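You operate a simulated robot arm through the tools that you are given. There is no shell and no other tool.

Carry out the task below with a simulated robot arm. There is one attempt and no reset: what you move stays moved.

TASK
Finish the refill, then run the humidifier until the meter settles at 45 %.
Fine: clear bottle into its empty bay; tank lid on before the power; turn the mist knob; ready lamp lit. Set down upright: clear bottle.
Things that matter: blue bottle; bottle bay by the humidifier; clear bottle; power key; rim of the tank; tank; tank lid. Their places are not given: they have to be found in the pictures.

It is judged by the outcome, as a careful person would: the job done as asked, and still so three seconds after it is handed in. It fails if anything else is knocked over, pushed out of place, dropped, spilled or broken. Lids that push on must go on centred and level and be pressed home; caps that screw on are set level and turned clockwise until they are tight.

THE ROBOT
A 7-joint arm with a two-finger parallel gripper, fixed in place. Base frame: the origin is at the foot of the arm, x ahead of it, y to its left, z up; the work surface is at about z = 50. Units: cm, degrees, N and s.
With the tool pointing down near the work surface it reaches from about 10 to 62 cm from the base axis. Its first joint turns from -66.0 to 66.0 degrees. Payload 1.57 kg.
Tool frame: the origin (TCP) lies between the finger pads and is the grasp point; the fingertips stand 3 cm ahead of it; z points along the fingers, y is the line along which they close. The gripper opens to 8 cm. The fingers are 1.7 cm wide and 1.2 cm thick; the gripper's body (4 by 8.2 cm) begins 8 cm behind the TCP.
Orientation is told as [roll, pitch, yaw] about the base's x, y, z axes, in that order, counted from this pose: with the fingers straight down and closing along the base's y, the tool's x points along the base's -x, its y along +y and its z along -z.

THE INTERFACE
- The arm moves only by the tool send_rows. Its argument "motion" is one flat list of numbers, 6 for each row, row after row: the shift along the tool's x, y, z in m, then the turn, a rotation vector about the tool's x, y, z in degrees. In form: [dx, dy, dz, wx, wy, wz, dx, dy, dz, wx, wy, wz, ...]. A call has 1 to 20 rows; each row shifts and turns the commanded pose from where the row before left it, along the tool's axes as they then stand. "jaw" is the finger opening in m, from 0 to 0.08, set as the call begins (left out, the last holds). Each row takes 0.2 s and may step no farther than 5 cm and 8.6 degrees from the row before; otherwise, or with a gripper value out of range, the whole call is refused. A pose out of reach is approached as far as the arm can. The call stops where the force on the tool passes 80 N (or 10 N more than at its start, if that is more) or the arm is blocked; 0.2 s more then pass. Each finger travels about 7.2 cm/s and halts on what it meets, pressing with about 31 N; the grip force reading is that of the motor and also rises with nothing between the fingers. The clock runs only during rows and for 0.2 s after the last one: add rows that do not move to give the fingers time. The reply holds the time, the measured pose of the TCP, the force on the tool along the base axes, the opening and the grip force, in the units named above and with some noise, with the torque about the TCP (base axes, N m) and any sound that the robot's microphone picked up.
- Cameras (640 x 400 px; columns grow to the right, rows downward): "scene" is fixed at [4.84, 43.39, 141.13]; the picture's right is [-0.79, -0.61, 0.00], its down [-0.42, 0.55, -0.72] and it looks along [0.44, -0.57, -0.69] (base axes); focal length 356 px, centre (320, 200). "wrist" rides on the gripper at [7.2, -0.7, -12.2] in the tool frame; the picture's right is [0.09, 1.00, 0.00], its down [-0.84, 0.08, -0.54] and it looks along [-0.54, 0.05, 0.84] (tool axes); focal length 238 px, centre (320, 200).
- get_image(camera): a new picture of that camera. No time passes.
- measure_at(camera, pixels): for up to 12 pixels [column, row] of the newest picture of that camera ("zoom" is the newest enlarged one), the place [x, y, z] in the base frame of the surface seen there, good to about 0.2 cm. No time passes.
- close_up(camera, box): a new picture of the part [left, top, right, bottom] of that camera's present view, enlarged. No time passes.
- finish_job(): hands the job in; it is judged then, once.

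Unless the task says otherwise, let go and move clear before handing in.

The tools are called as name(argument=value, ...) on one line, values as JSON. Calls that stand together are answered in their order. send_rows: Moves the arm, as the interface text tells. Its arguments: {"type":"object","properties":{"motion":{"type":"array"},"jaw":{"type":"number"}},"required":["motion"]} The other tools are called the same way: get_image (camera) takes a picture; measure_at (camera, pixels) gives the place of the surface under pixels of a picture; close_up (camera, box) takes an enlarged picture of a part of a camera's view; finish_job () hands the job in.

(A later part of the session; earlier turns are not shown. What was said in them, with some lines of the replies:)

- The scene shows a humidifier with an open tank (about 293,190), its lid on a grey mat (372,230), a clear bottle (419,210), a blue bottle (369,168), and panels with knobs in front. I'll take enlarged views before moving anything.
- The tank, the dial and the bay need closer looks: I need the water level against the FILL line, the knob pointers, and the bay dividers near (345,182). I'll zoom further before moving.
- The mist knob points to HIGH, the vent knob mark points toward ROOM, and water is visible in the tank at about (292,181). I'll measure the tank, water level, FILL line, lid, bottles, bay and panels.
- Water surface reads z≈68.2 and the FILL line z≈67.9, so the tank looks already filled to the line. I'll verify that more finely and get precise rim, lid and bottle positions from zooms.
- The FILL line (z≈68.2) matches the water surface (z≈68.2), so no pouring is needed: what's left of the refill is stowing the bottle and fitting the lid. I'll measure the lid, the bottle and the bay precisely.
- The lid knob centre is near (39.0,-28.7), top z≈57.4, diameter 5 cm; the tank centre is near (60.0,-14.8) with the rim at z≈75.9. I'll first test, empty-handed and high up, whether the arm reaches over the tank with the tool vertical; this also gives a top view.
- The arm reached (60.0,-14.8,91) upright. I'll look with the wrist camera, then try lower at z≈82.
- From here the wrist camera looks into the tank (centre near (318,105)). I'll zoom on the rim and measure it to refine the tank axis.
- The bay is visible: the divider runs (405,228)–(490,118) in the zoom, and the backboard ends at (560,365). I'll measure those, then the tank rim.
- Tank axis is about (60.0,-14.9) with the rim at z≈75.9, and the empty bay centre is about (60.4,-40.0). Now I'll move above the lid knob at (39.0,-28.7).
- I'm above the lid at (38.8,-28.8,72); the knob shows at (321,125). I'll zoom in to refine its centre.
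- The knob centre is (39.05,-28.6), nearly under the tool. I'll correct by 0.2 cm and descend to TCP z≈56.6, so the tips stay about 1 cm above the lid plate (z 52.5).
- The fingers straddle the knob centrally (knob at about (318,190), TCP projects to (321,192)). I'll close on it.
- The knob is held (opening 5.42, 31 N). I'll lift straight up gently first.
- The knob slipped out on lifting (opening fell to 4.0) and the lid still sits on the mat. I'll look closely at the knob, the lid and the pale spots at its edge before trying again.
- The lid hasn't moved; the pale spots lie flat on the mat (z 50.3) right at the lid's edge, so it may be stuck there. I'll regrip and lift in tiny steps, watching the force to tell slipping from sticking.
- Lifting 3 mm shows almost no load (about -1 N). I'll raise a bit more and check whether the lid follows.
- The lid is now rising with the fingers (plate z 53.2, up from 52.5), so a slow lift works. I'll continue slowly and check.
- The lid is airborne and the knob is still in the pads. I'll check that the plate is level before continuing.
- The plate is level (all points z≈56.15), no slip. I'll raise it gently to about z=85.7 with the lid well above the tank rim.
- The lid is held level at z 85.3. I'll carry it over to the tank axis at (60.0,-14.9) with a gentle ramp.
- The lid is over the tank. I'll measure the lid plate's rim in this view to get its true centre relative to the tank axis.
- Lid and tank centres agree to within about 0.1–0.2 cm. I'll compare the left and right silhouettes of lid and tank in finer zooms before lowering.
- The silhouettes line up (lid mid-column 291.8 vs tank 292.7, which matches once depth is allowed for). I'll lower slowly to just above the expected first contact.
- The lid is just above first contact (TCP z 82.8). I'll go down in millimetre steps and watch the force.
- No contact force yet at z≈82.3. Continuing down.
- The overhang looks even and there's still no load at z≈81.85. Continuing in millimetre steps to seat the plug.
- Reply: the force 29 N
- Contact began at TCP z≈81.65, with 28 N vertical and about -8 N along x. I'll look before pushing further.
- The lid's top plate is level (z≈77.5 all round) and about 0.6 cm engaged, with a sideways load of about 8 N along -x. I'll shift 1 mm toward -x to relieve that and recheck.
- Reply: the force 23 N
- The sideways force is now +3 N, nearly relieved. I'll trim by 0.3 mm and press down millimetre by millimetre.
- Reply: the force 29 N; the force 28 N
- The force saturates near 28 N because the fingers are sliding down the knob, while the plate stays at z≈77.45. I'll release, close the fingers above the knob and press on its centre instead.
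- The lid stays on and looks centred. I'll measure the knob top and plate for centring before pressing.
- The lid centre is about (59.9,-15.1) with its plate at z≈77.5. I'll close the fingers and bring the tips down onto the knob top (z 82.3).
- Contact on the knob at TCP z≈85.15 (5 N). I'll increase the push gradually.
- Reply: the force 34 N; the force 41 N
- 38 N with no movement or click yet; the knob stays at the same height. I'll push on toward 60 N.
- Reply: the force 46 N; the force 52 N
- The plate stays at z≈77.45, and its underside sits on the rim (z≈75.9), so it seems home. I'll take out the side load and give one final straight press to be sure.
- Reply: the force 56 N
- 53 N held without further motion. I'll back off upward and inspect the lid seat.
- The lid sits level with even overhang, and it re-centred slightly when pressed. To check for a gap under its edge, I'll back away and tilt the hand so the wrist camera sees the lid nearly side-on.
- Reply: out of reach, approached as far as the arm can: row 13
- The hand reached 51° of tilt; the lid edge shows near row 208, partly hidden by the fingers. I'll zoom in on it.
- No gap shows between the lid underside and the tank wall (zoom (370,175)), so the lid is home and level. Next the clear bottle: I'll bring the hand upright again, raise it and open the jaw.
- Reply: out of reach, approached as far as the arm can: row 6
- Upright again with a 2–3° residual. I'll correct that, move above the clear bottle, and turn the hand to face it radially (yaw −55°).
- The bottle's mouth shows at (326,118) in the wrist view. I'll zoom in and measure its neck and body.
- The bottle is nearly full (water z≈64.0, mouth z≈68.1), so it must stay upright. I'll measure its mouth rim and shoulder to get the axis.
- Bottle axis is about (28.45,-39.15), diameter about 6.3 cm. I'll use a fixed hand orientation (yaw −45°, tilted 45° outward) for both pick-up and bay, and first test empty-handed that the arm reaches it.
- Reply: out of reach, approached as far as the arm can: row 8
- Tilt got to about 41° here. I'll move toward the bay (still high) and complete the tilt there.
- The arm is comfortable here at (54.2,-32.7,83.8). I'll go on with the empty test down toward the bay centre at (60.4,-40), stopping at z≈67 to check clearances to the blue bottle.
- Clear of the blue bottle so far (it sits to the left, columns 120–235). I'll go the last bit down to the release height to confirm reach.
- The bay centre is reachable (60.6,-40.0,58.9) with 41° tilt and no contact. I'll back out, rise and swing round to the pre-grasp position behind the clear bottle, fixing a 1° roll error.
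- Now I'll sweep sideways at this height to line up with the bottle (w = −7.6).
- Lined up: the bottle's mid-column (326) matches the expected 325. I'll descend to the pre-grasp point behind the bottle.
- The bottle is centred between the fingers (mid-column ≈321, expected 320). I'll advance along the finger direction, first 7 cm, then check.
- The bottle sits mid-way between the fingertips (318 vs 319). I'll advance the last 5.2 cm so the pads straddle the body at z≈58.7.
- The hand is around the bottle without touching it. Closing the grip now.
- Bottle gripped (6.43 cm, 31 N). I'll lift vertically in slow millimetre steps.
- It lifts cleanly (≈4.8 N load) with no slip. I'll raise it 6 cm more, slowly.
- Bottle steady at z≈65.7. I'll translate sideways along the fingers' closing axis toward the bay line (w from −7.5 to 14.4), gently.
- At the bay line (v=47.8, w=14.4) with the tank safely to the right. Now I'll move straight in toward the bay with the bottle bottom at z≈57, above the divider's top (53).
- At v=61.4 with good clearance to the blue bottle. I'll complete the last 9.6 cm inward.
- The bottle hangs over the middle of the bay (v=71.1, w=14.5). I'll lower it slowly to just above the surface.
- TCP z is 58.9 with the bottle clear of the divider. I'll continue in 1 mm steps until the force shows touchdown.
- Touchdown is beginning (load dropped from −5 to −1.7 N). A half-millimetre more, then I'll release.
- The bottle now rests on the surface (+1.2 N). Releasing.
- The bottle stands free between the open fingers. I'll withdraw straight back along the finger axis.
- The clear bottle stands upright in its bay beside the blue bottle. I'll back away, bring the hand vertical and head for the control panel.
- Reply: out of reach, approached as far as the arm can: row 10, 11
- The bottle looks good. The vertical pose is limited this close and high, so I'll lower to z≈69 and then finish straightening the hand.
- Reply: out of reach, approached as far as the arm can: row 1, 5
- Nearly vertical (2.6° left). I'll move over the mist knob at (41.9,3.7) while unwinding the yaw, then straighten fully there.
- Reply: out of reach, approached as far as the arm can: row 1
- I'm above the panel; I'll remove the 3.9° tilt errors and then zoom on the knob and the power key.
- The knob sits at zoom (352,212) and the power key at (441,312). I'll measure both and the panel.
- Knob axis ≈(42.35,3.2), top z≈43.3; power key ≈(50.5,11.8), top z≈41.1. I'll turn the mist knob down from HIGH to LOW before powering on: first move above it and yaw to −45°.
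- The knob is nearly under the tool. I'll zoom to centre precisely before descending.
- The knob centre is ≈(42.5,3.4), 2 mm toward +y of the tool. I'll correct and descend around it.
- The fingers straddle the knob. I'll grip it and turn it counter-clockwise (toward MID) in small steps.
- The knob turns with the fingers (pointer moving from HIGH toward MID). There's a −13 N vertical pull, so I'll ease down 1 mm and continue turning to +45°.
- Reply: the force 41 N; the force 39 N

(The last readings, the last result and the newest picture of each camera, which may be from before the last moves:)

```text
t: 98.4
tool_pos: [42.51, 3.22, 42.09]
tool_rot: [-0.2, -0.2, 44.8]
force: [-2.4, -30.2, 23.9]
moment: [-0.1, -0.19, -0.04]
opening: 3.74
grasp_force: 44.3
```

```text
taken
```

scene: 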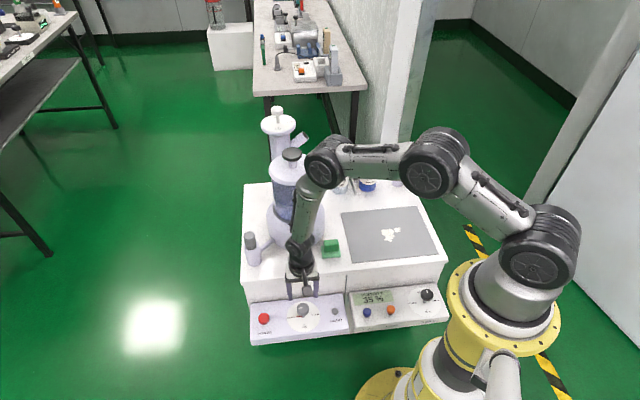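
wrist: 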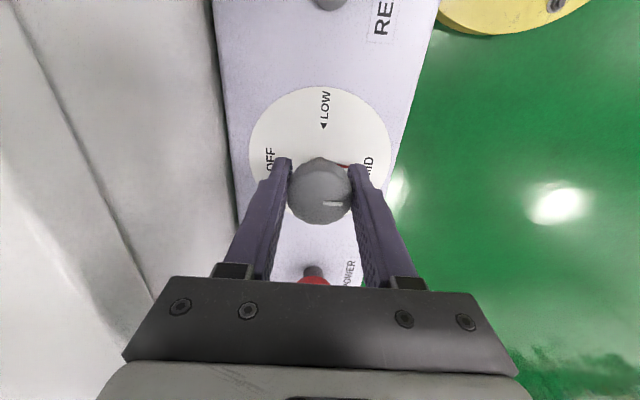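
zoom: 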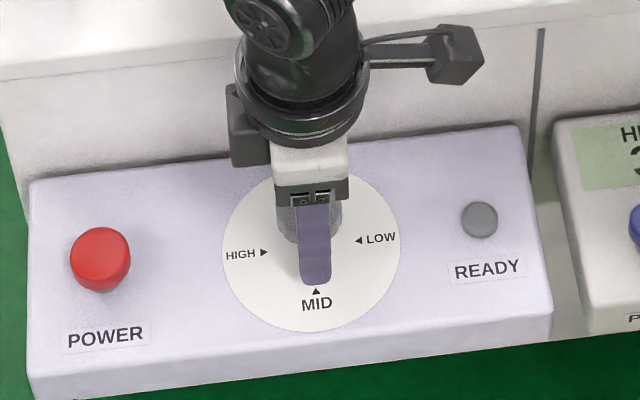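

The knob is now at MID with some side load on the fingers. I'll release, re-centre by 2.5 mm, rise clear and rotate the hand back for a second quarter-turn to LOW.

send_rows(motion=[0, 0, 0, 0, 0, 0, 0, 0, 0, 0, 0, 0, 0.0018, -0.0018, -0.02, 0, 0, 0, 0, 0, -0.03, 0, 0, 0, 0, 0, 0, 0, 0, 0], jaw=0.06)

close_up(camera="wrist", box=[250, 70, 400, 200])

get_image(camera="wrist")

close_up(camera="scene", box=[250, 270, 360, 345])

```text
t: 99.6
tool_pos: [42.54, 3.13, 47.08]
tool_rot: [0.0, -0.1, 44.9]
force: [0.3, 0.0, -0.8]
moment: [0.02, 0.0, 0.01]
opening: 6.01
grasp_force: 0.0
```

```text
3.08 times, centred on (325, 135) of wrist
```

zoom: 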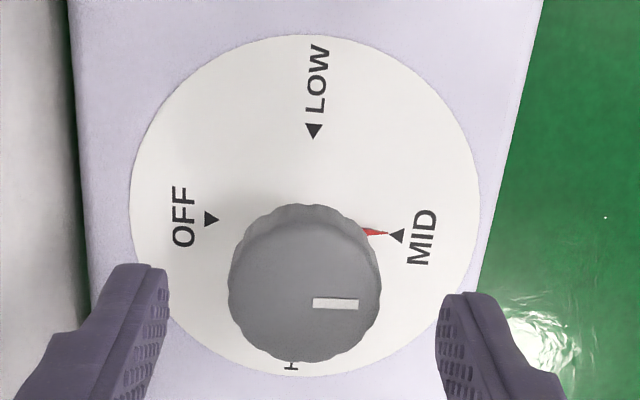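

```text
taken
```

wrist: 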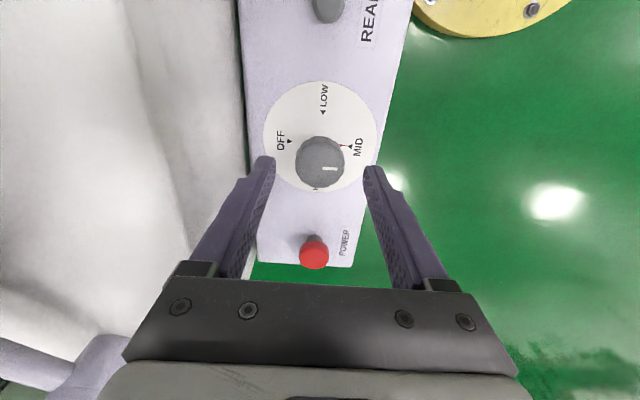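

```text
5.33 times, centred on (305, 308) of scene
```

zoom: 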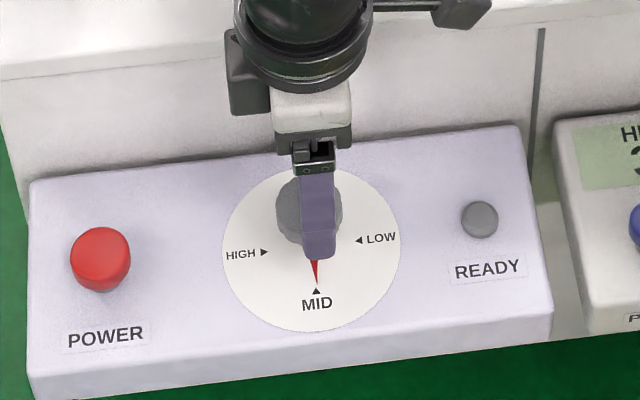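

The pointer is exactly at MID, and the knob is centred under the tool. I'll rotate back to −45°, descend and regrip.

send_rows(motion=[0, 0, 0, 0, 0, 7.5, 0, 0, 0, 0, 0, 7.5, 0, 0, 0, 0, 0, 7.5, 0, 0, 0, 0, 0, 7.5, 0, 0, 0, 0, 0, 7.5, 0, 0, 0, 0, 0, 7.5, 0, 0, 0, 0, 0, 7.5, 0, 0, 0, 0, 0, 7.5, 0, 0, 0, 0, 0, 7.5, 0, 0, 0, 0, 0, 7.5, 0, 0, 0, 0, 0, 7.5, 0, 0, 0, 0, 0, 7.5, 0, 0, 0.025, 0, 0, 0, 0, 0, 0.024, 0, 0, 0, 0, 0, 0, 0, 0, 0])

get_image(camera="wrist")

```text
t: 102.8
tool_pos: [42.63, 3.06, 42.2]
tool_rot: [0.1, -0.1, -45.3]
force: [-0.8, -0.8, 0.9]
moment: [-0.01, 0.02, -0.04]
opening: 5.99
grasp_force: 0.1
```

```text
taken
```

wrist: 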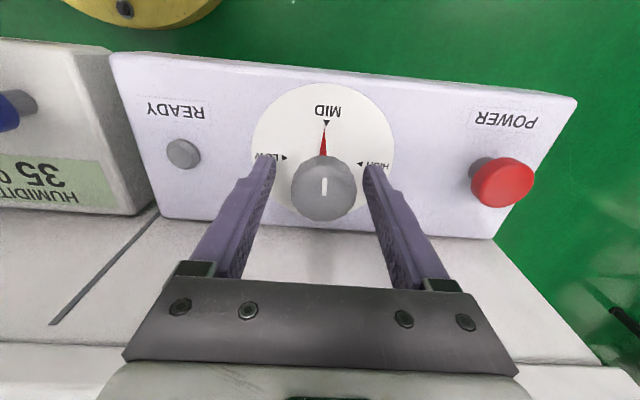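

I'll check the knob's centre relative to the tool here before gripping.

close_up(camera="wrist", box=[270, 140, 380, 230])

measure_at(camera="zoom", pixels=[[290, 200], [180, 215], [435, 215], [300, 120], [300, 320], [220, 150], [390, 150], [220, 290], [390, 290], [300, 90], [300, 250], [305, 60]])

```text
4.44 times, centred on (325, 185) of wrist
```

zoom: 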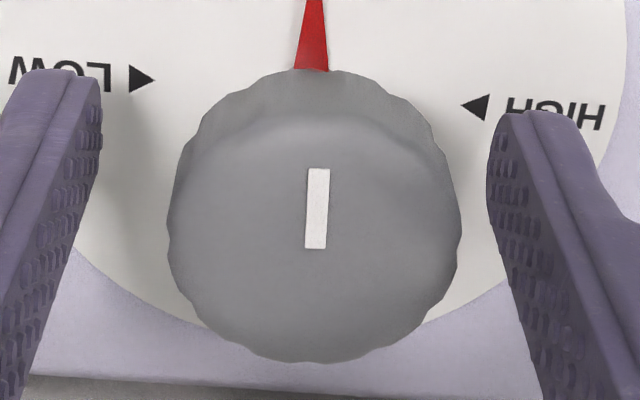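

```text
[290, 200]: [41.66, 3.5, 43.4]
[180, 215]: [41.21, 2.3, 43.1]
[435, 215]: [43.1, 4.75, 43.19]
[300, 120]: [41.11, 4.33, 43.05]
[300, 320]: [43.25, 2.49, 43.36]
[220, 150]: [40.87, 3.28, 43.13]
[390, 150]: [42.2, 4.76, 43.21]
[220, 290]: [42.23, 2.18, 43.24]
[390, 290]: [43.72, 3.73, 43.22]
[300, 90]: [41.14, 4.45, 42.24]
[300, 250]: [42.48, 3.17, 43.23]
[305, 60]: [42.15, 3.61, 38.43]
```

Knob centre ≈(42.5,3.25), about 1–3 mm off; I'll nudge by 1 mm, grip, and turn another 90° counter-clockwise to LOW in two stages.

send_rows(motion=[0.0012, 0.0005, 0, 0, 0, 0, 0, 0, 0, 0, 0, 0])

send_rows(motion=[0, 0, 0, 0, 0, 0, 0, 0, 0, 0, 0, 0, 0, 0, 0, 0, 0, 0], jaw=0.02)

send_rows(motion=[0, 0, 0, 0, 0, -7.5, 0, 0, 0, 0, 0, -7.5, 0, 0, 0, 0, 0, -7.5, 0, 0, 0, 0, 0, -7.5])

send_rows(motion=[0, 0, 0, 0, 0, -7.5, 0, 0, 0, 0, 0, -7.5, 0, 0, 0, 0, 0, -7.5, 0, 0, 0, 0, 0, -7.5])

```text
t: 103.4
tool_pos: [42.49, 3.25, 42.21]
tool_rot: [0.1, 0.0, -45.1]
force: [0.8, 0.7, 0.5]
moment: [-0.01, 0.01, 0.03]
opening: 5.98
grasp_force: 0.1
```

```text
t: 104.2
tool_pos: [42.69, 3.35, 42.27]
tool_rot: [0.3, -0.2, -45.2]
force: [5.5, 10.5, -5.9]
moment: [0.03, -0.22, -0.01]
opening: 3.73
grasp_force: 43.7
```

```text
t: 105.2
tool_pos: [42.69, 3.33, 42.29]
tool_rot: [0.1, -0.3, -15.0]
force: [15.0, 21.6, -17.2]
moment: [0.23, 0.27, -0.02]
opening: 3.73
grasp_force: 43.7
```

```text
t: 106.2
tool_pos: [42.54, 3.3, 42.27]
tool_rot: [-0.1, -0.4, 14.9]
force: [12.6, 28.7, -8.1]
moment: [0.25, -0.04, 0.0]
opening: 3.76
grasp_force: 43.7
```

Turning well, with about 30 N side load toward +y. I'll shift 2 mm that way and finish the turn.

send_rows(motion=[-0.0012, 0.0015, 0, 0, 0, -7.5, 0, 0, 0, 0, 0, -7.5])

send_rows(motion=[0, 0, 0, 0, 0, -7.5, 0, 0, 0, 0, 0, -7.5, 0, 0, 0, 0, 0, 0])

close_up(camera="wrist", box=[250, 80, 400, 230])

close_up(camera="scene", box=[250, 270, 360, 345])

```text
t: 106.8
tool_pos: [42.64, 3.21, 42.33]
tool_rot: [-0.2, -0.2, 29.9]
force: [8.8, 6.5, 3.7]
moment: [0.34, -0.86, 0.0]
opening: 3.75
grasp_force: 43.5
```

```text
t: 107.6
tool_pos: [42.61, 3.35, 42.33]
tool_rot: [-0.1, -0.3, 44.8]
force: [9.7, -4.7, 7.5]
moment: [0.1, -0.37, -0.02]
opening: 3.72
grasp_force: 43.6
```

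```text
2.67 times, centred on (325, 155) of wrist
```

zoom: 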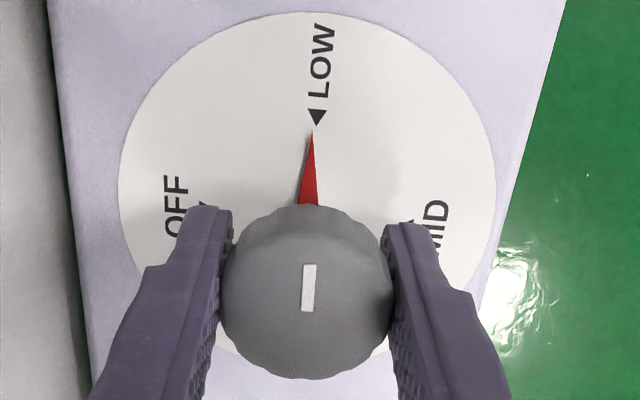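

```text
5.33 times, centred on (305, 308) of scene
```

zoom: 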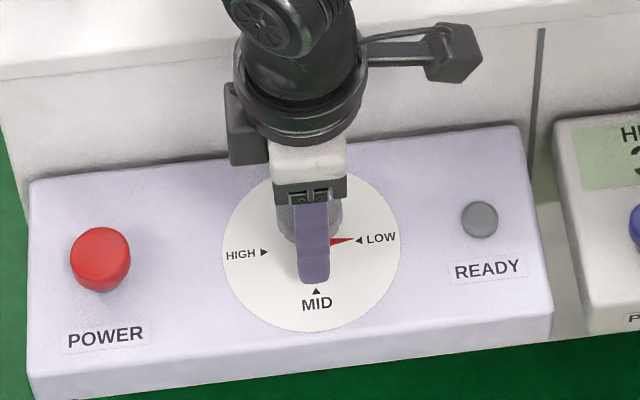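

The pointer is now at LOW. I'll release, rise, rotate the hand to yaw 0, close the fingers and move over the power key.

send_rows(motion=[0, 0, 0, 0, 0, 0, 0, 0, 0, 0, 0, 0, 0, 0, -0.03, 0, 0, 0, 0, 0, -0.04, 0, 0, 0, 0, 0, -0.03, 0, 0, 0, 0, 0, 0, 0, 0, 7.5, 0, 0, 0, 0, 0, 7.5, 0, 0, 0, 0, 0, 7.5, 0, 0, 0, 0, 0, 7.5, 0, 0, 0, 0, 0, 7.5, 0, 0, 0, 0, 0, 7.5, 0, 0, 0, 0, 0, 0], jaw=0.06)

send_rows(motion=[-0.0262, 0.0283, 0, 0, 0, 0, -0.0262, 0.0283, 0, 0, 0, 0, -0.0262, 0.0283, 0, 0, 0, 0, 0, 0, 0, 0, 0, 0], jaw=0.0)

get_image(camera="wrist")

get_image(camera="scene")

```text
t: 110.2
tool_pos: [42.48, 3.41, 52.19]
tool_rot: [-0.1, -0.2, -0.3]
force: [-0.5, 0.0, -0.2]
moment: [0.0, -0.02, 0.0]
opening: 6.0
grasp_force: 0.1
```

```text
t: 111.2
tool_pos: [50.44, 11.88, 52.17]
tool_rot: [0.0, -0.1, -0.2]
force: [0.8, -0.1, 0.1]
moment: [0.01, -0.01, 0.02]
opening: 0.0
grasp_force: 21.1
```

```text
taken
```

wrist: 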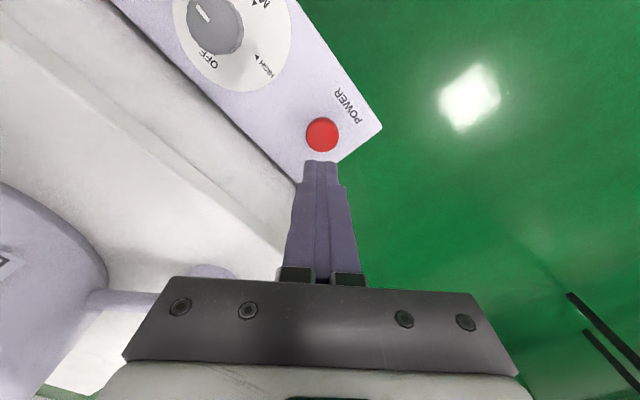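

```text
taken
```

scene: 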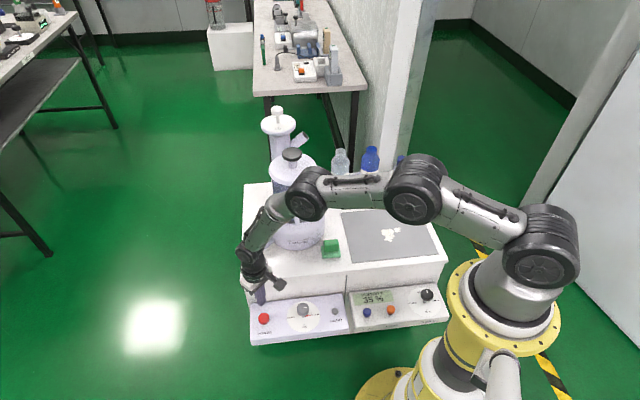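

The power key (322,135) is right under the tool axis (predicted 321,134). I'll descend to just above it.

send_rows(motion=[0, 0, 0.03, 0, 0, 0, 0, 0, 0.03, 0, 0, 0, 0, 0, 0.015, 0, 0, 0, 0, 0, 0, 0, 0, 0])

close_up(camera="scene", box=[230, 280, 330, 350])

send_rows(motion=[0, 0, 0.001, 0, 0, 0, 0, 0, 0.001, 0, 0, 0, 0, 0, 0.001, 0, 0, 0, 0, 0, 0.001, 0, 0, 0])

```text
t: 112.2
tool_pos: [50.41, 11.75, 44.77]
tool_rot: [0.1, -0.1, -0.2]
force: [-0.2, -0.2, 0.1]
moment: [0.0, -0.02, -0.03]
opening: 0.03
grasp_force: 21.6
```

```text
5.71 times, centred on (280, 315) of scene
```

zoom: 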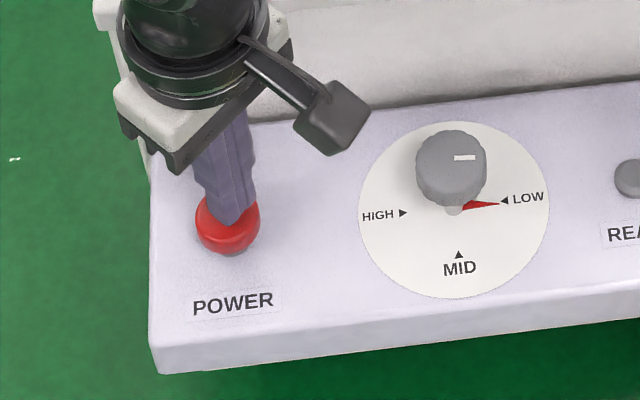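

```text
t: 113.2
tool_pos: [50.47, 11.74, 44.3]
tool_rot: [-0.1, -0.1, -0.2]
force: [-0.4, 0.0, -0.2]
moment: [0.02, 0.01, 0.0]
opening: 0.0
grasp_force: 21.3
```

Aligned over the key, no contact yet at z 44.3. I'll press down in 1 mm steps, listening for a click.

send_rows(motion=[0, 0, 0.001, 0, 0, 0, 0, 0, 0.001, 0, 0, 0])

send_rows(motion=[0, 0, 0.001, 0, 0, 0, 0, 0, 0.001, 0, 0, 0])

send_rows(motion=[0, 0, 0.001, 0, 0, 0, 0, 0, 0.001, 0, 0, 0])

```text
t: 113.8
tool_pos: [50.56, 11.91, 44.12]
tool_rot: [-0.1, -0.2, -0.1]
force: [0.0, 0.6, -0.6]
moment: [-0.01, 0.01, -0.04]
opening: 0.02
grasp_force: 22.2
```

```text
t: 114.4
tool_pos: [50.4, 11.91, 43.88]
tool_rot: [0.1, -0.2, -0.2]
force: [0.3, 0.3, 0.0]
moment: [0.02, -0.02, 0.01]
opening: 0.01
grasp_force: 21.2
```

```text
t: 115.0
tool_pos: [50.35, 11.86, 43.75]
tool_rot: [0.0, -0.1, -0.2]
force: [0.9, 0.0, 1.9]
moment: [-0.01, -0.07, 0.0]
opening: 0.01
grasp_force: 21.6
```

Contact with the key at z≈43.75. Pressing further.

send_rows(motion=[0, 0, 0.001, 0, 0, 0, 0, 0, 0.001, 0, 0, 0])

send_rows(motion=[0, 0, 0.001, 0, 0, 0, 0, 0, 0.001, 0, 0, 0])

close_up(camera="scene", box=[240, 270, 450, 350])

```text
t: 115.6
tool_pos: [50.34, 11.8, 43.38]
tool_rot: [0.0, -0.1, -0.2]
force: [0.9, -0.2, 1.2]
moment: [-0.04, -0.02, -0.03]
opening: 0.0
grasp_force: 21.3
heard: click
```

```text
t: 116.2
tool_pos: [50.37, 11.8, 43.26]
tool_rot: [0.1, -0.1, -0.1]
force: [-0.9, -0.4, 3.6]
moment: [0.02, -0.01, -0.01]
opening: 0.03
grasp_force: 21.9
```

```text
3.05 times, centred on (345, 310) of scene
```

zoom: 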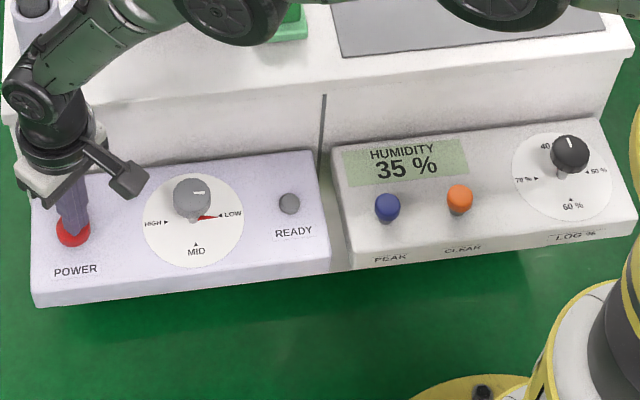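

A click was heard. I'll lift off the key and watch the lamp and the meter.

send_rows(motion=[0, 0, -0.01, 0, 0, 0, 0, 0, -0.03, 0, 0, 0, 0, 0, -0.04, 0, 0, 0, 0, 0, 0, 0, 0, 0])

close_up(camera="scene", box=[240, 270, 450, 350])

send_rows(motion=[0, 0, 0, 0, 0, 0, 0, 0, 0, 0, 0, 0, 0, 0, 0, 0, 0, 0, 0, 0, 0, 0, 0, 0, 0, 0, 0, 0, 0, 0, 0, 0, 0, 0, 0, 0, 0, 0, 0, 0, 0, 0, 0, 0, 0, 0, 0, 0, 0, 0, 0, 0, 0, 0, 0, 0, 0, 0, 0, 0])

close_up(camera="scene", box=[240, 270, 450, 350])

```text
t: 117.2
tool_pos: [50.44, 11.85, 51.29]
tool_rot: [0.0, -0.1, -0.2]
force: [-0.6, 0.3, 0.2]
moment: [0.04, 0.01, 0.0]
opening: 0.0
grasp_force: 21.3
```

```text
3.05 times, centred on (345, 310) of scene
```

zoom: 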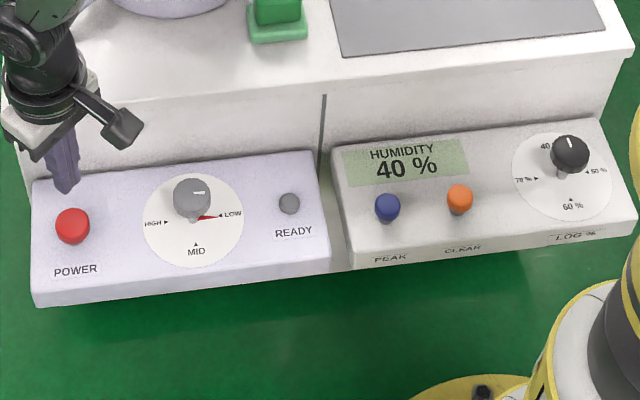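

```text
t: 119.4
tool_pos: [50.4, 11.9, 51.32]
tool_rot: [0.0, -0.1, -0.4]
force: [0.2, -0.4, -0.5]
moment: [0.0, -0.02, 0.02]
opening: 0.0
grasp_force: 21.4
```

```text
3.05 times, centred on (345, 310) of scene
```

zoom: 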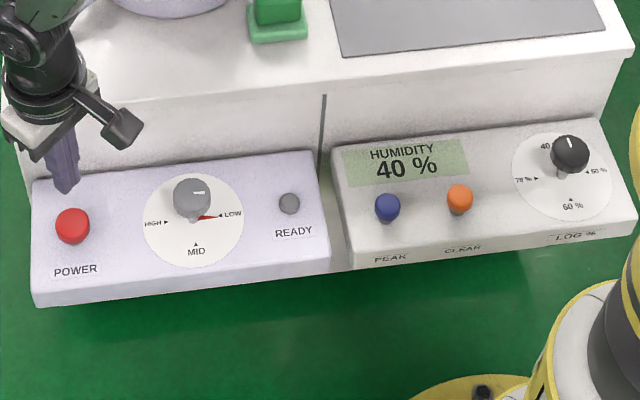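

Power is on: the meter rose to 40 % with the knob at LOW; the READY lamp isn't lit yet. I'll wait a few seconds to see if it settles there.

send_rows(motion=[0, 0, 0, 0, 0, 0, 0, 0, 0, 0, 0, 0, 0, 0, 0, 0, 0, 0, 0, 0, 0, 0, 0, 0, 0, 0, 0, 0, 0, 0, 0, 0, 0, 0, 0, 0, 0, 0, 0, 0, 0, 0, 0, 0, 0, 0, 0, 0, 0, 0, 0, 0, 0, 0, 0, 0, 0, 0, 0, 0, 0, 0, 0, 0, 0, 0, 0, 0, 0, 0, 0, 0, 0, 0, 0, 0, 0, 0, 0, 0, 0, 0, 0, 0, 0, 0, 0, 0, 0, 0, 0, 0, 0, 0, 0, 0, 0, 0, 0, 0, 0, 0, 0, 0, 0, 0, 0, 0, 0, 0, 0, 0, 0, 0, 0, 0, 0, 0, 0, 0])

close_up(camera="scene", box=[240, 270, 450, 350])

```text
t: 123.6
tool_pos: [50.34, 11.89, 51.26]
tool_rot: [0.1, -0.1, -0.3]
force: [0.9, 0.0, -0.9]
moment: [-0.01, -0.03, -0.04]
opening: 0.02
grasp_force: 21.1
```

```text
3.05 times, centred on (345, 310) of scene
```

zoom: 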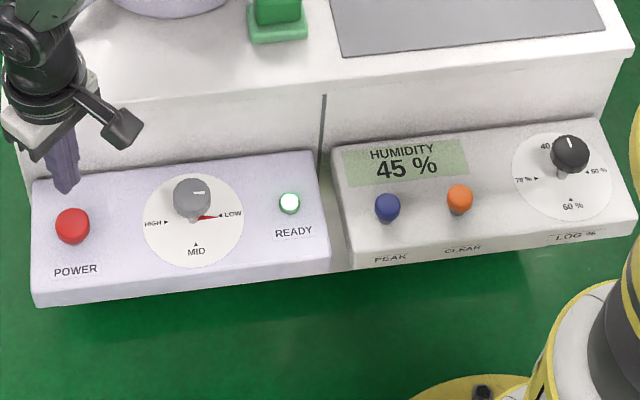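

The meter shows 45 % and the READY lamp is lit green at LOW. I'll wait a bit longer to see whether it stays at 45 %.

send_rows(motion=[0, 0, 0, 0, 0, 0, 0, 0, 0, 0, 0, 0, 0, 0, 0, 0, 0, 0, 0, 0, 0, 0, 0, 0, 0, 0, 0, 0, 0, 0, 0, 0, 0, 0, 0, 0, 0, 0, 0, 0, 0, 0, 0, 0, 0, 0, 0, 0, 0, 0, 0, 0, 0, 0, 0, 0, 0, 0, 0, 0, 0, 0, 0, 0, 0, 0, 0, 0, 0, 0, 0, 0, 0, 0, 0, 0, 0, 0, 0, 0, 0, 0, 0, 0, 0, 0, 0, 0, 0, 0])

close_up(camera="scene", box=[240, 270, 450, 350])

send_rows(motion=[0, 0, 0, 0, 0, 0, 0, 0, 0, 0, 0, 0, 0, 0, 0, 0, 0, 0, 0, 0, 0, 0, 0, 0, 0, 0, 0, 0, 0, 0, 0, 0, 0, 0, 0, 0, 0, 0, 0, 0, 0, 0, 0, 0, 0, 0, 0, 0, 0, 0, 0, 0, 0, 0, 0, 0, 0, 0, 0, 0, 0, 0, 0, 0, 0, 0, 0, 0, 0, 0, 0, 0, 0, 0, 0, 0, 0, 0, 0, 0, 0, 0, 0, 0, 0, 0, 0, 0, 0, 0])

close_up(camera="scene", box=[240, 270, 450, 350])

```text
t: 126.8
tool_pos: [50.42, 11.93, 51.41]
tool_rot: [0.0, -0.1, -0.2]
force: [0.7, -0.8, -0.3]
moment: [0.01, 0.0, 0.01]
opening: 0.01
grasp_force: 21.0
```

```text
3.05 times, centred on (345, 310) of scene
```

zoom: 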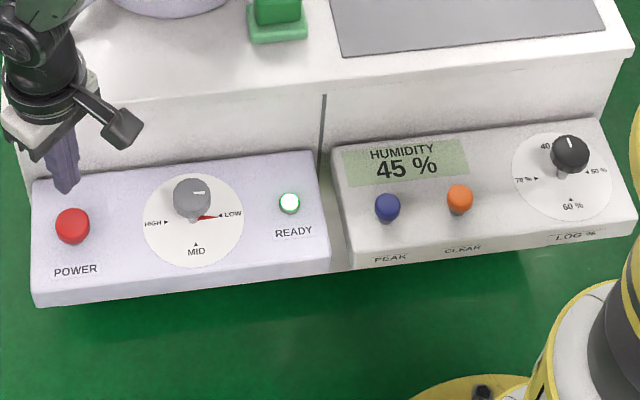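

```text
t: 130.0
tool_pos: [50.31, 11.82, 51.28]
tool_rot: [0.0, -0.1, -0.2]
force: [-0.4, -0.9, -0.4]
moment: [-0.03, 0.02, 0.02]
opening: 0.03
grasp_force: 21.3
```

```text
3.05 times, centred on (345, 310) of scene
```

zoom: 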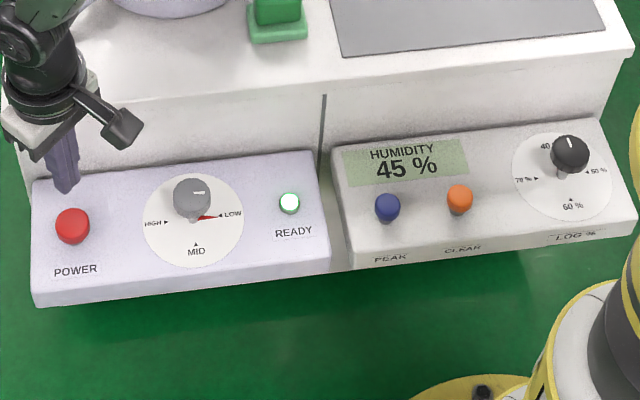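

The meter has settled at 45 % with READY lit for over 6 s. I'll raise the arm clear and check the whole scene once more.

send_rows(motion=[0, 0, -0.03, 0, 0, 0, 0, 0, -0.04, 0, 0, 0, 0, 0, -0.04, 0, 0, 0, 0, 0, -0.04, 0, 0, 0, 0, 0, -0.04, 0, 0, 0, 0, 0, -0.04, 0, 0, 0, 0, 0, -0.03, 0, 0, 0, 0, 0, 0, 0, 0, 0])

get_image(camera="scene")

close_up(camera="scene", box=[240, 130, 360, 250])

close_up(camera="scene", box=[310, 130, 420, 220])

get_image(camera="wrist")

```text
t: 131.8
tool_pos: [50.24, 11.85, 77.45]
tool_rot: [-0.1, -0.2, -0.2]
force: [-1.2, -0.1, -0.8]
moment: [-0.01, -0.01, 0.04]
opening: 0.02
grasp_force: 20.9
```

```text
taken
```

scene: 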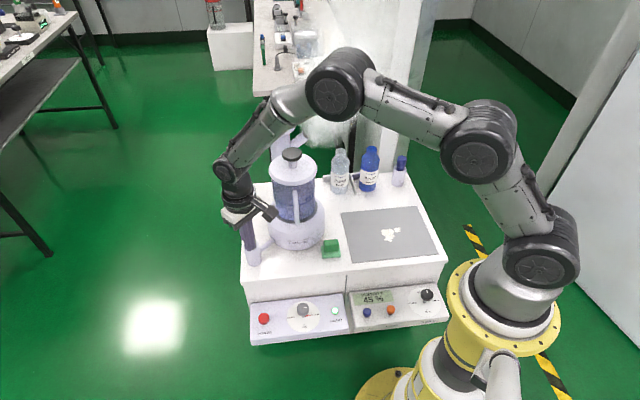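

```text
3.33 times, centred on (300, 190) of scene
```

zoom: 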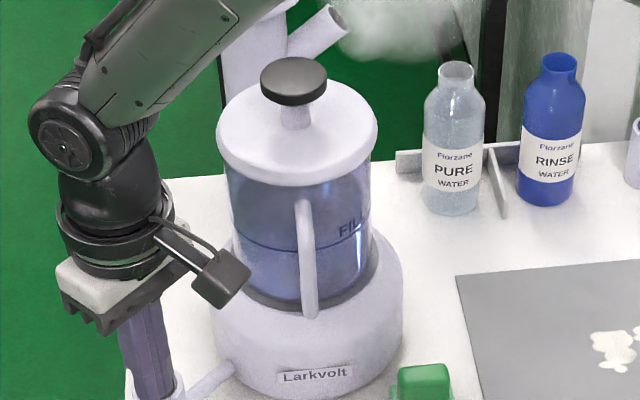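

```text
4.44 times, centred on (365, 175) of scene
```

zoom: 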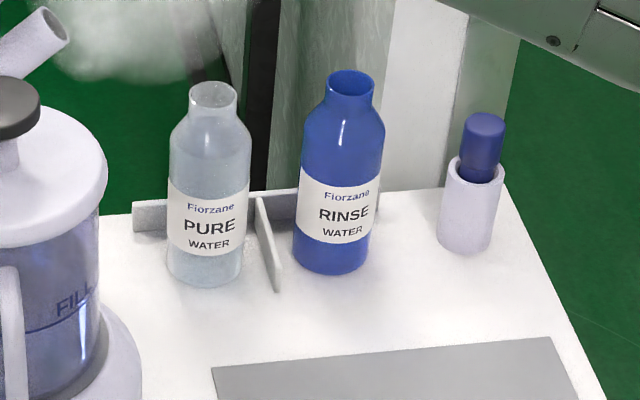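

```text
taken
```

wrist: 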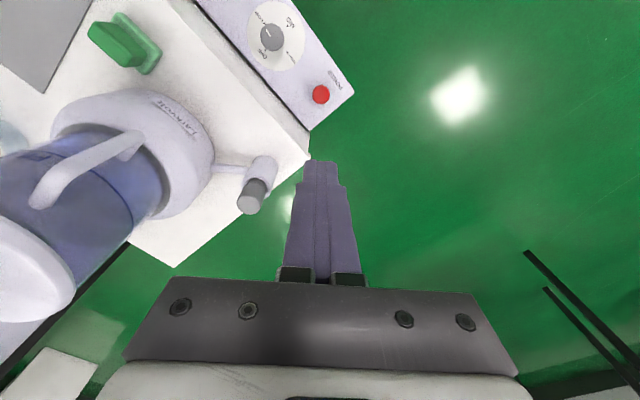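

Everything checks out: mist is flowing, the lid is level on the tank, the clear bottle stands upright in its bay, the blue bottle is untouched, the meter reads 45 % and READY is lit. The arm is clear, so I'll hand in.

finish_job()

```text
The job is handed in.
```

I finished the job and handed it in. The meter settled at 45 % and the READY lamp was lit, and both had held for over 6 s when I last checked.

- **Refill:** The water was already level with the FILL line, so I didn't pour any more.
- **Clear bottle:** It stands upright in the empty bay. The blue bottle next to it wasn't touched.
- **Tank lid:** I fitted it before turning the power on. I pressed on its knob with about 53 N. It sits level, and a side view showed no gap at the rim. It slipped out of the fingers on the first lift, before leaving the mat, so I lifted it again slowly.
- **Mist knob and power:** I turned the knob from HIGH down to LOW, then pressed the power key until it clicked. The meter rose from 35 % to 45 % and stayed there, so LOW was the right setting.

Nothing was spilled, knocked over or pushed out of place that I could see. The arm let go and moved clear before I handed in.
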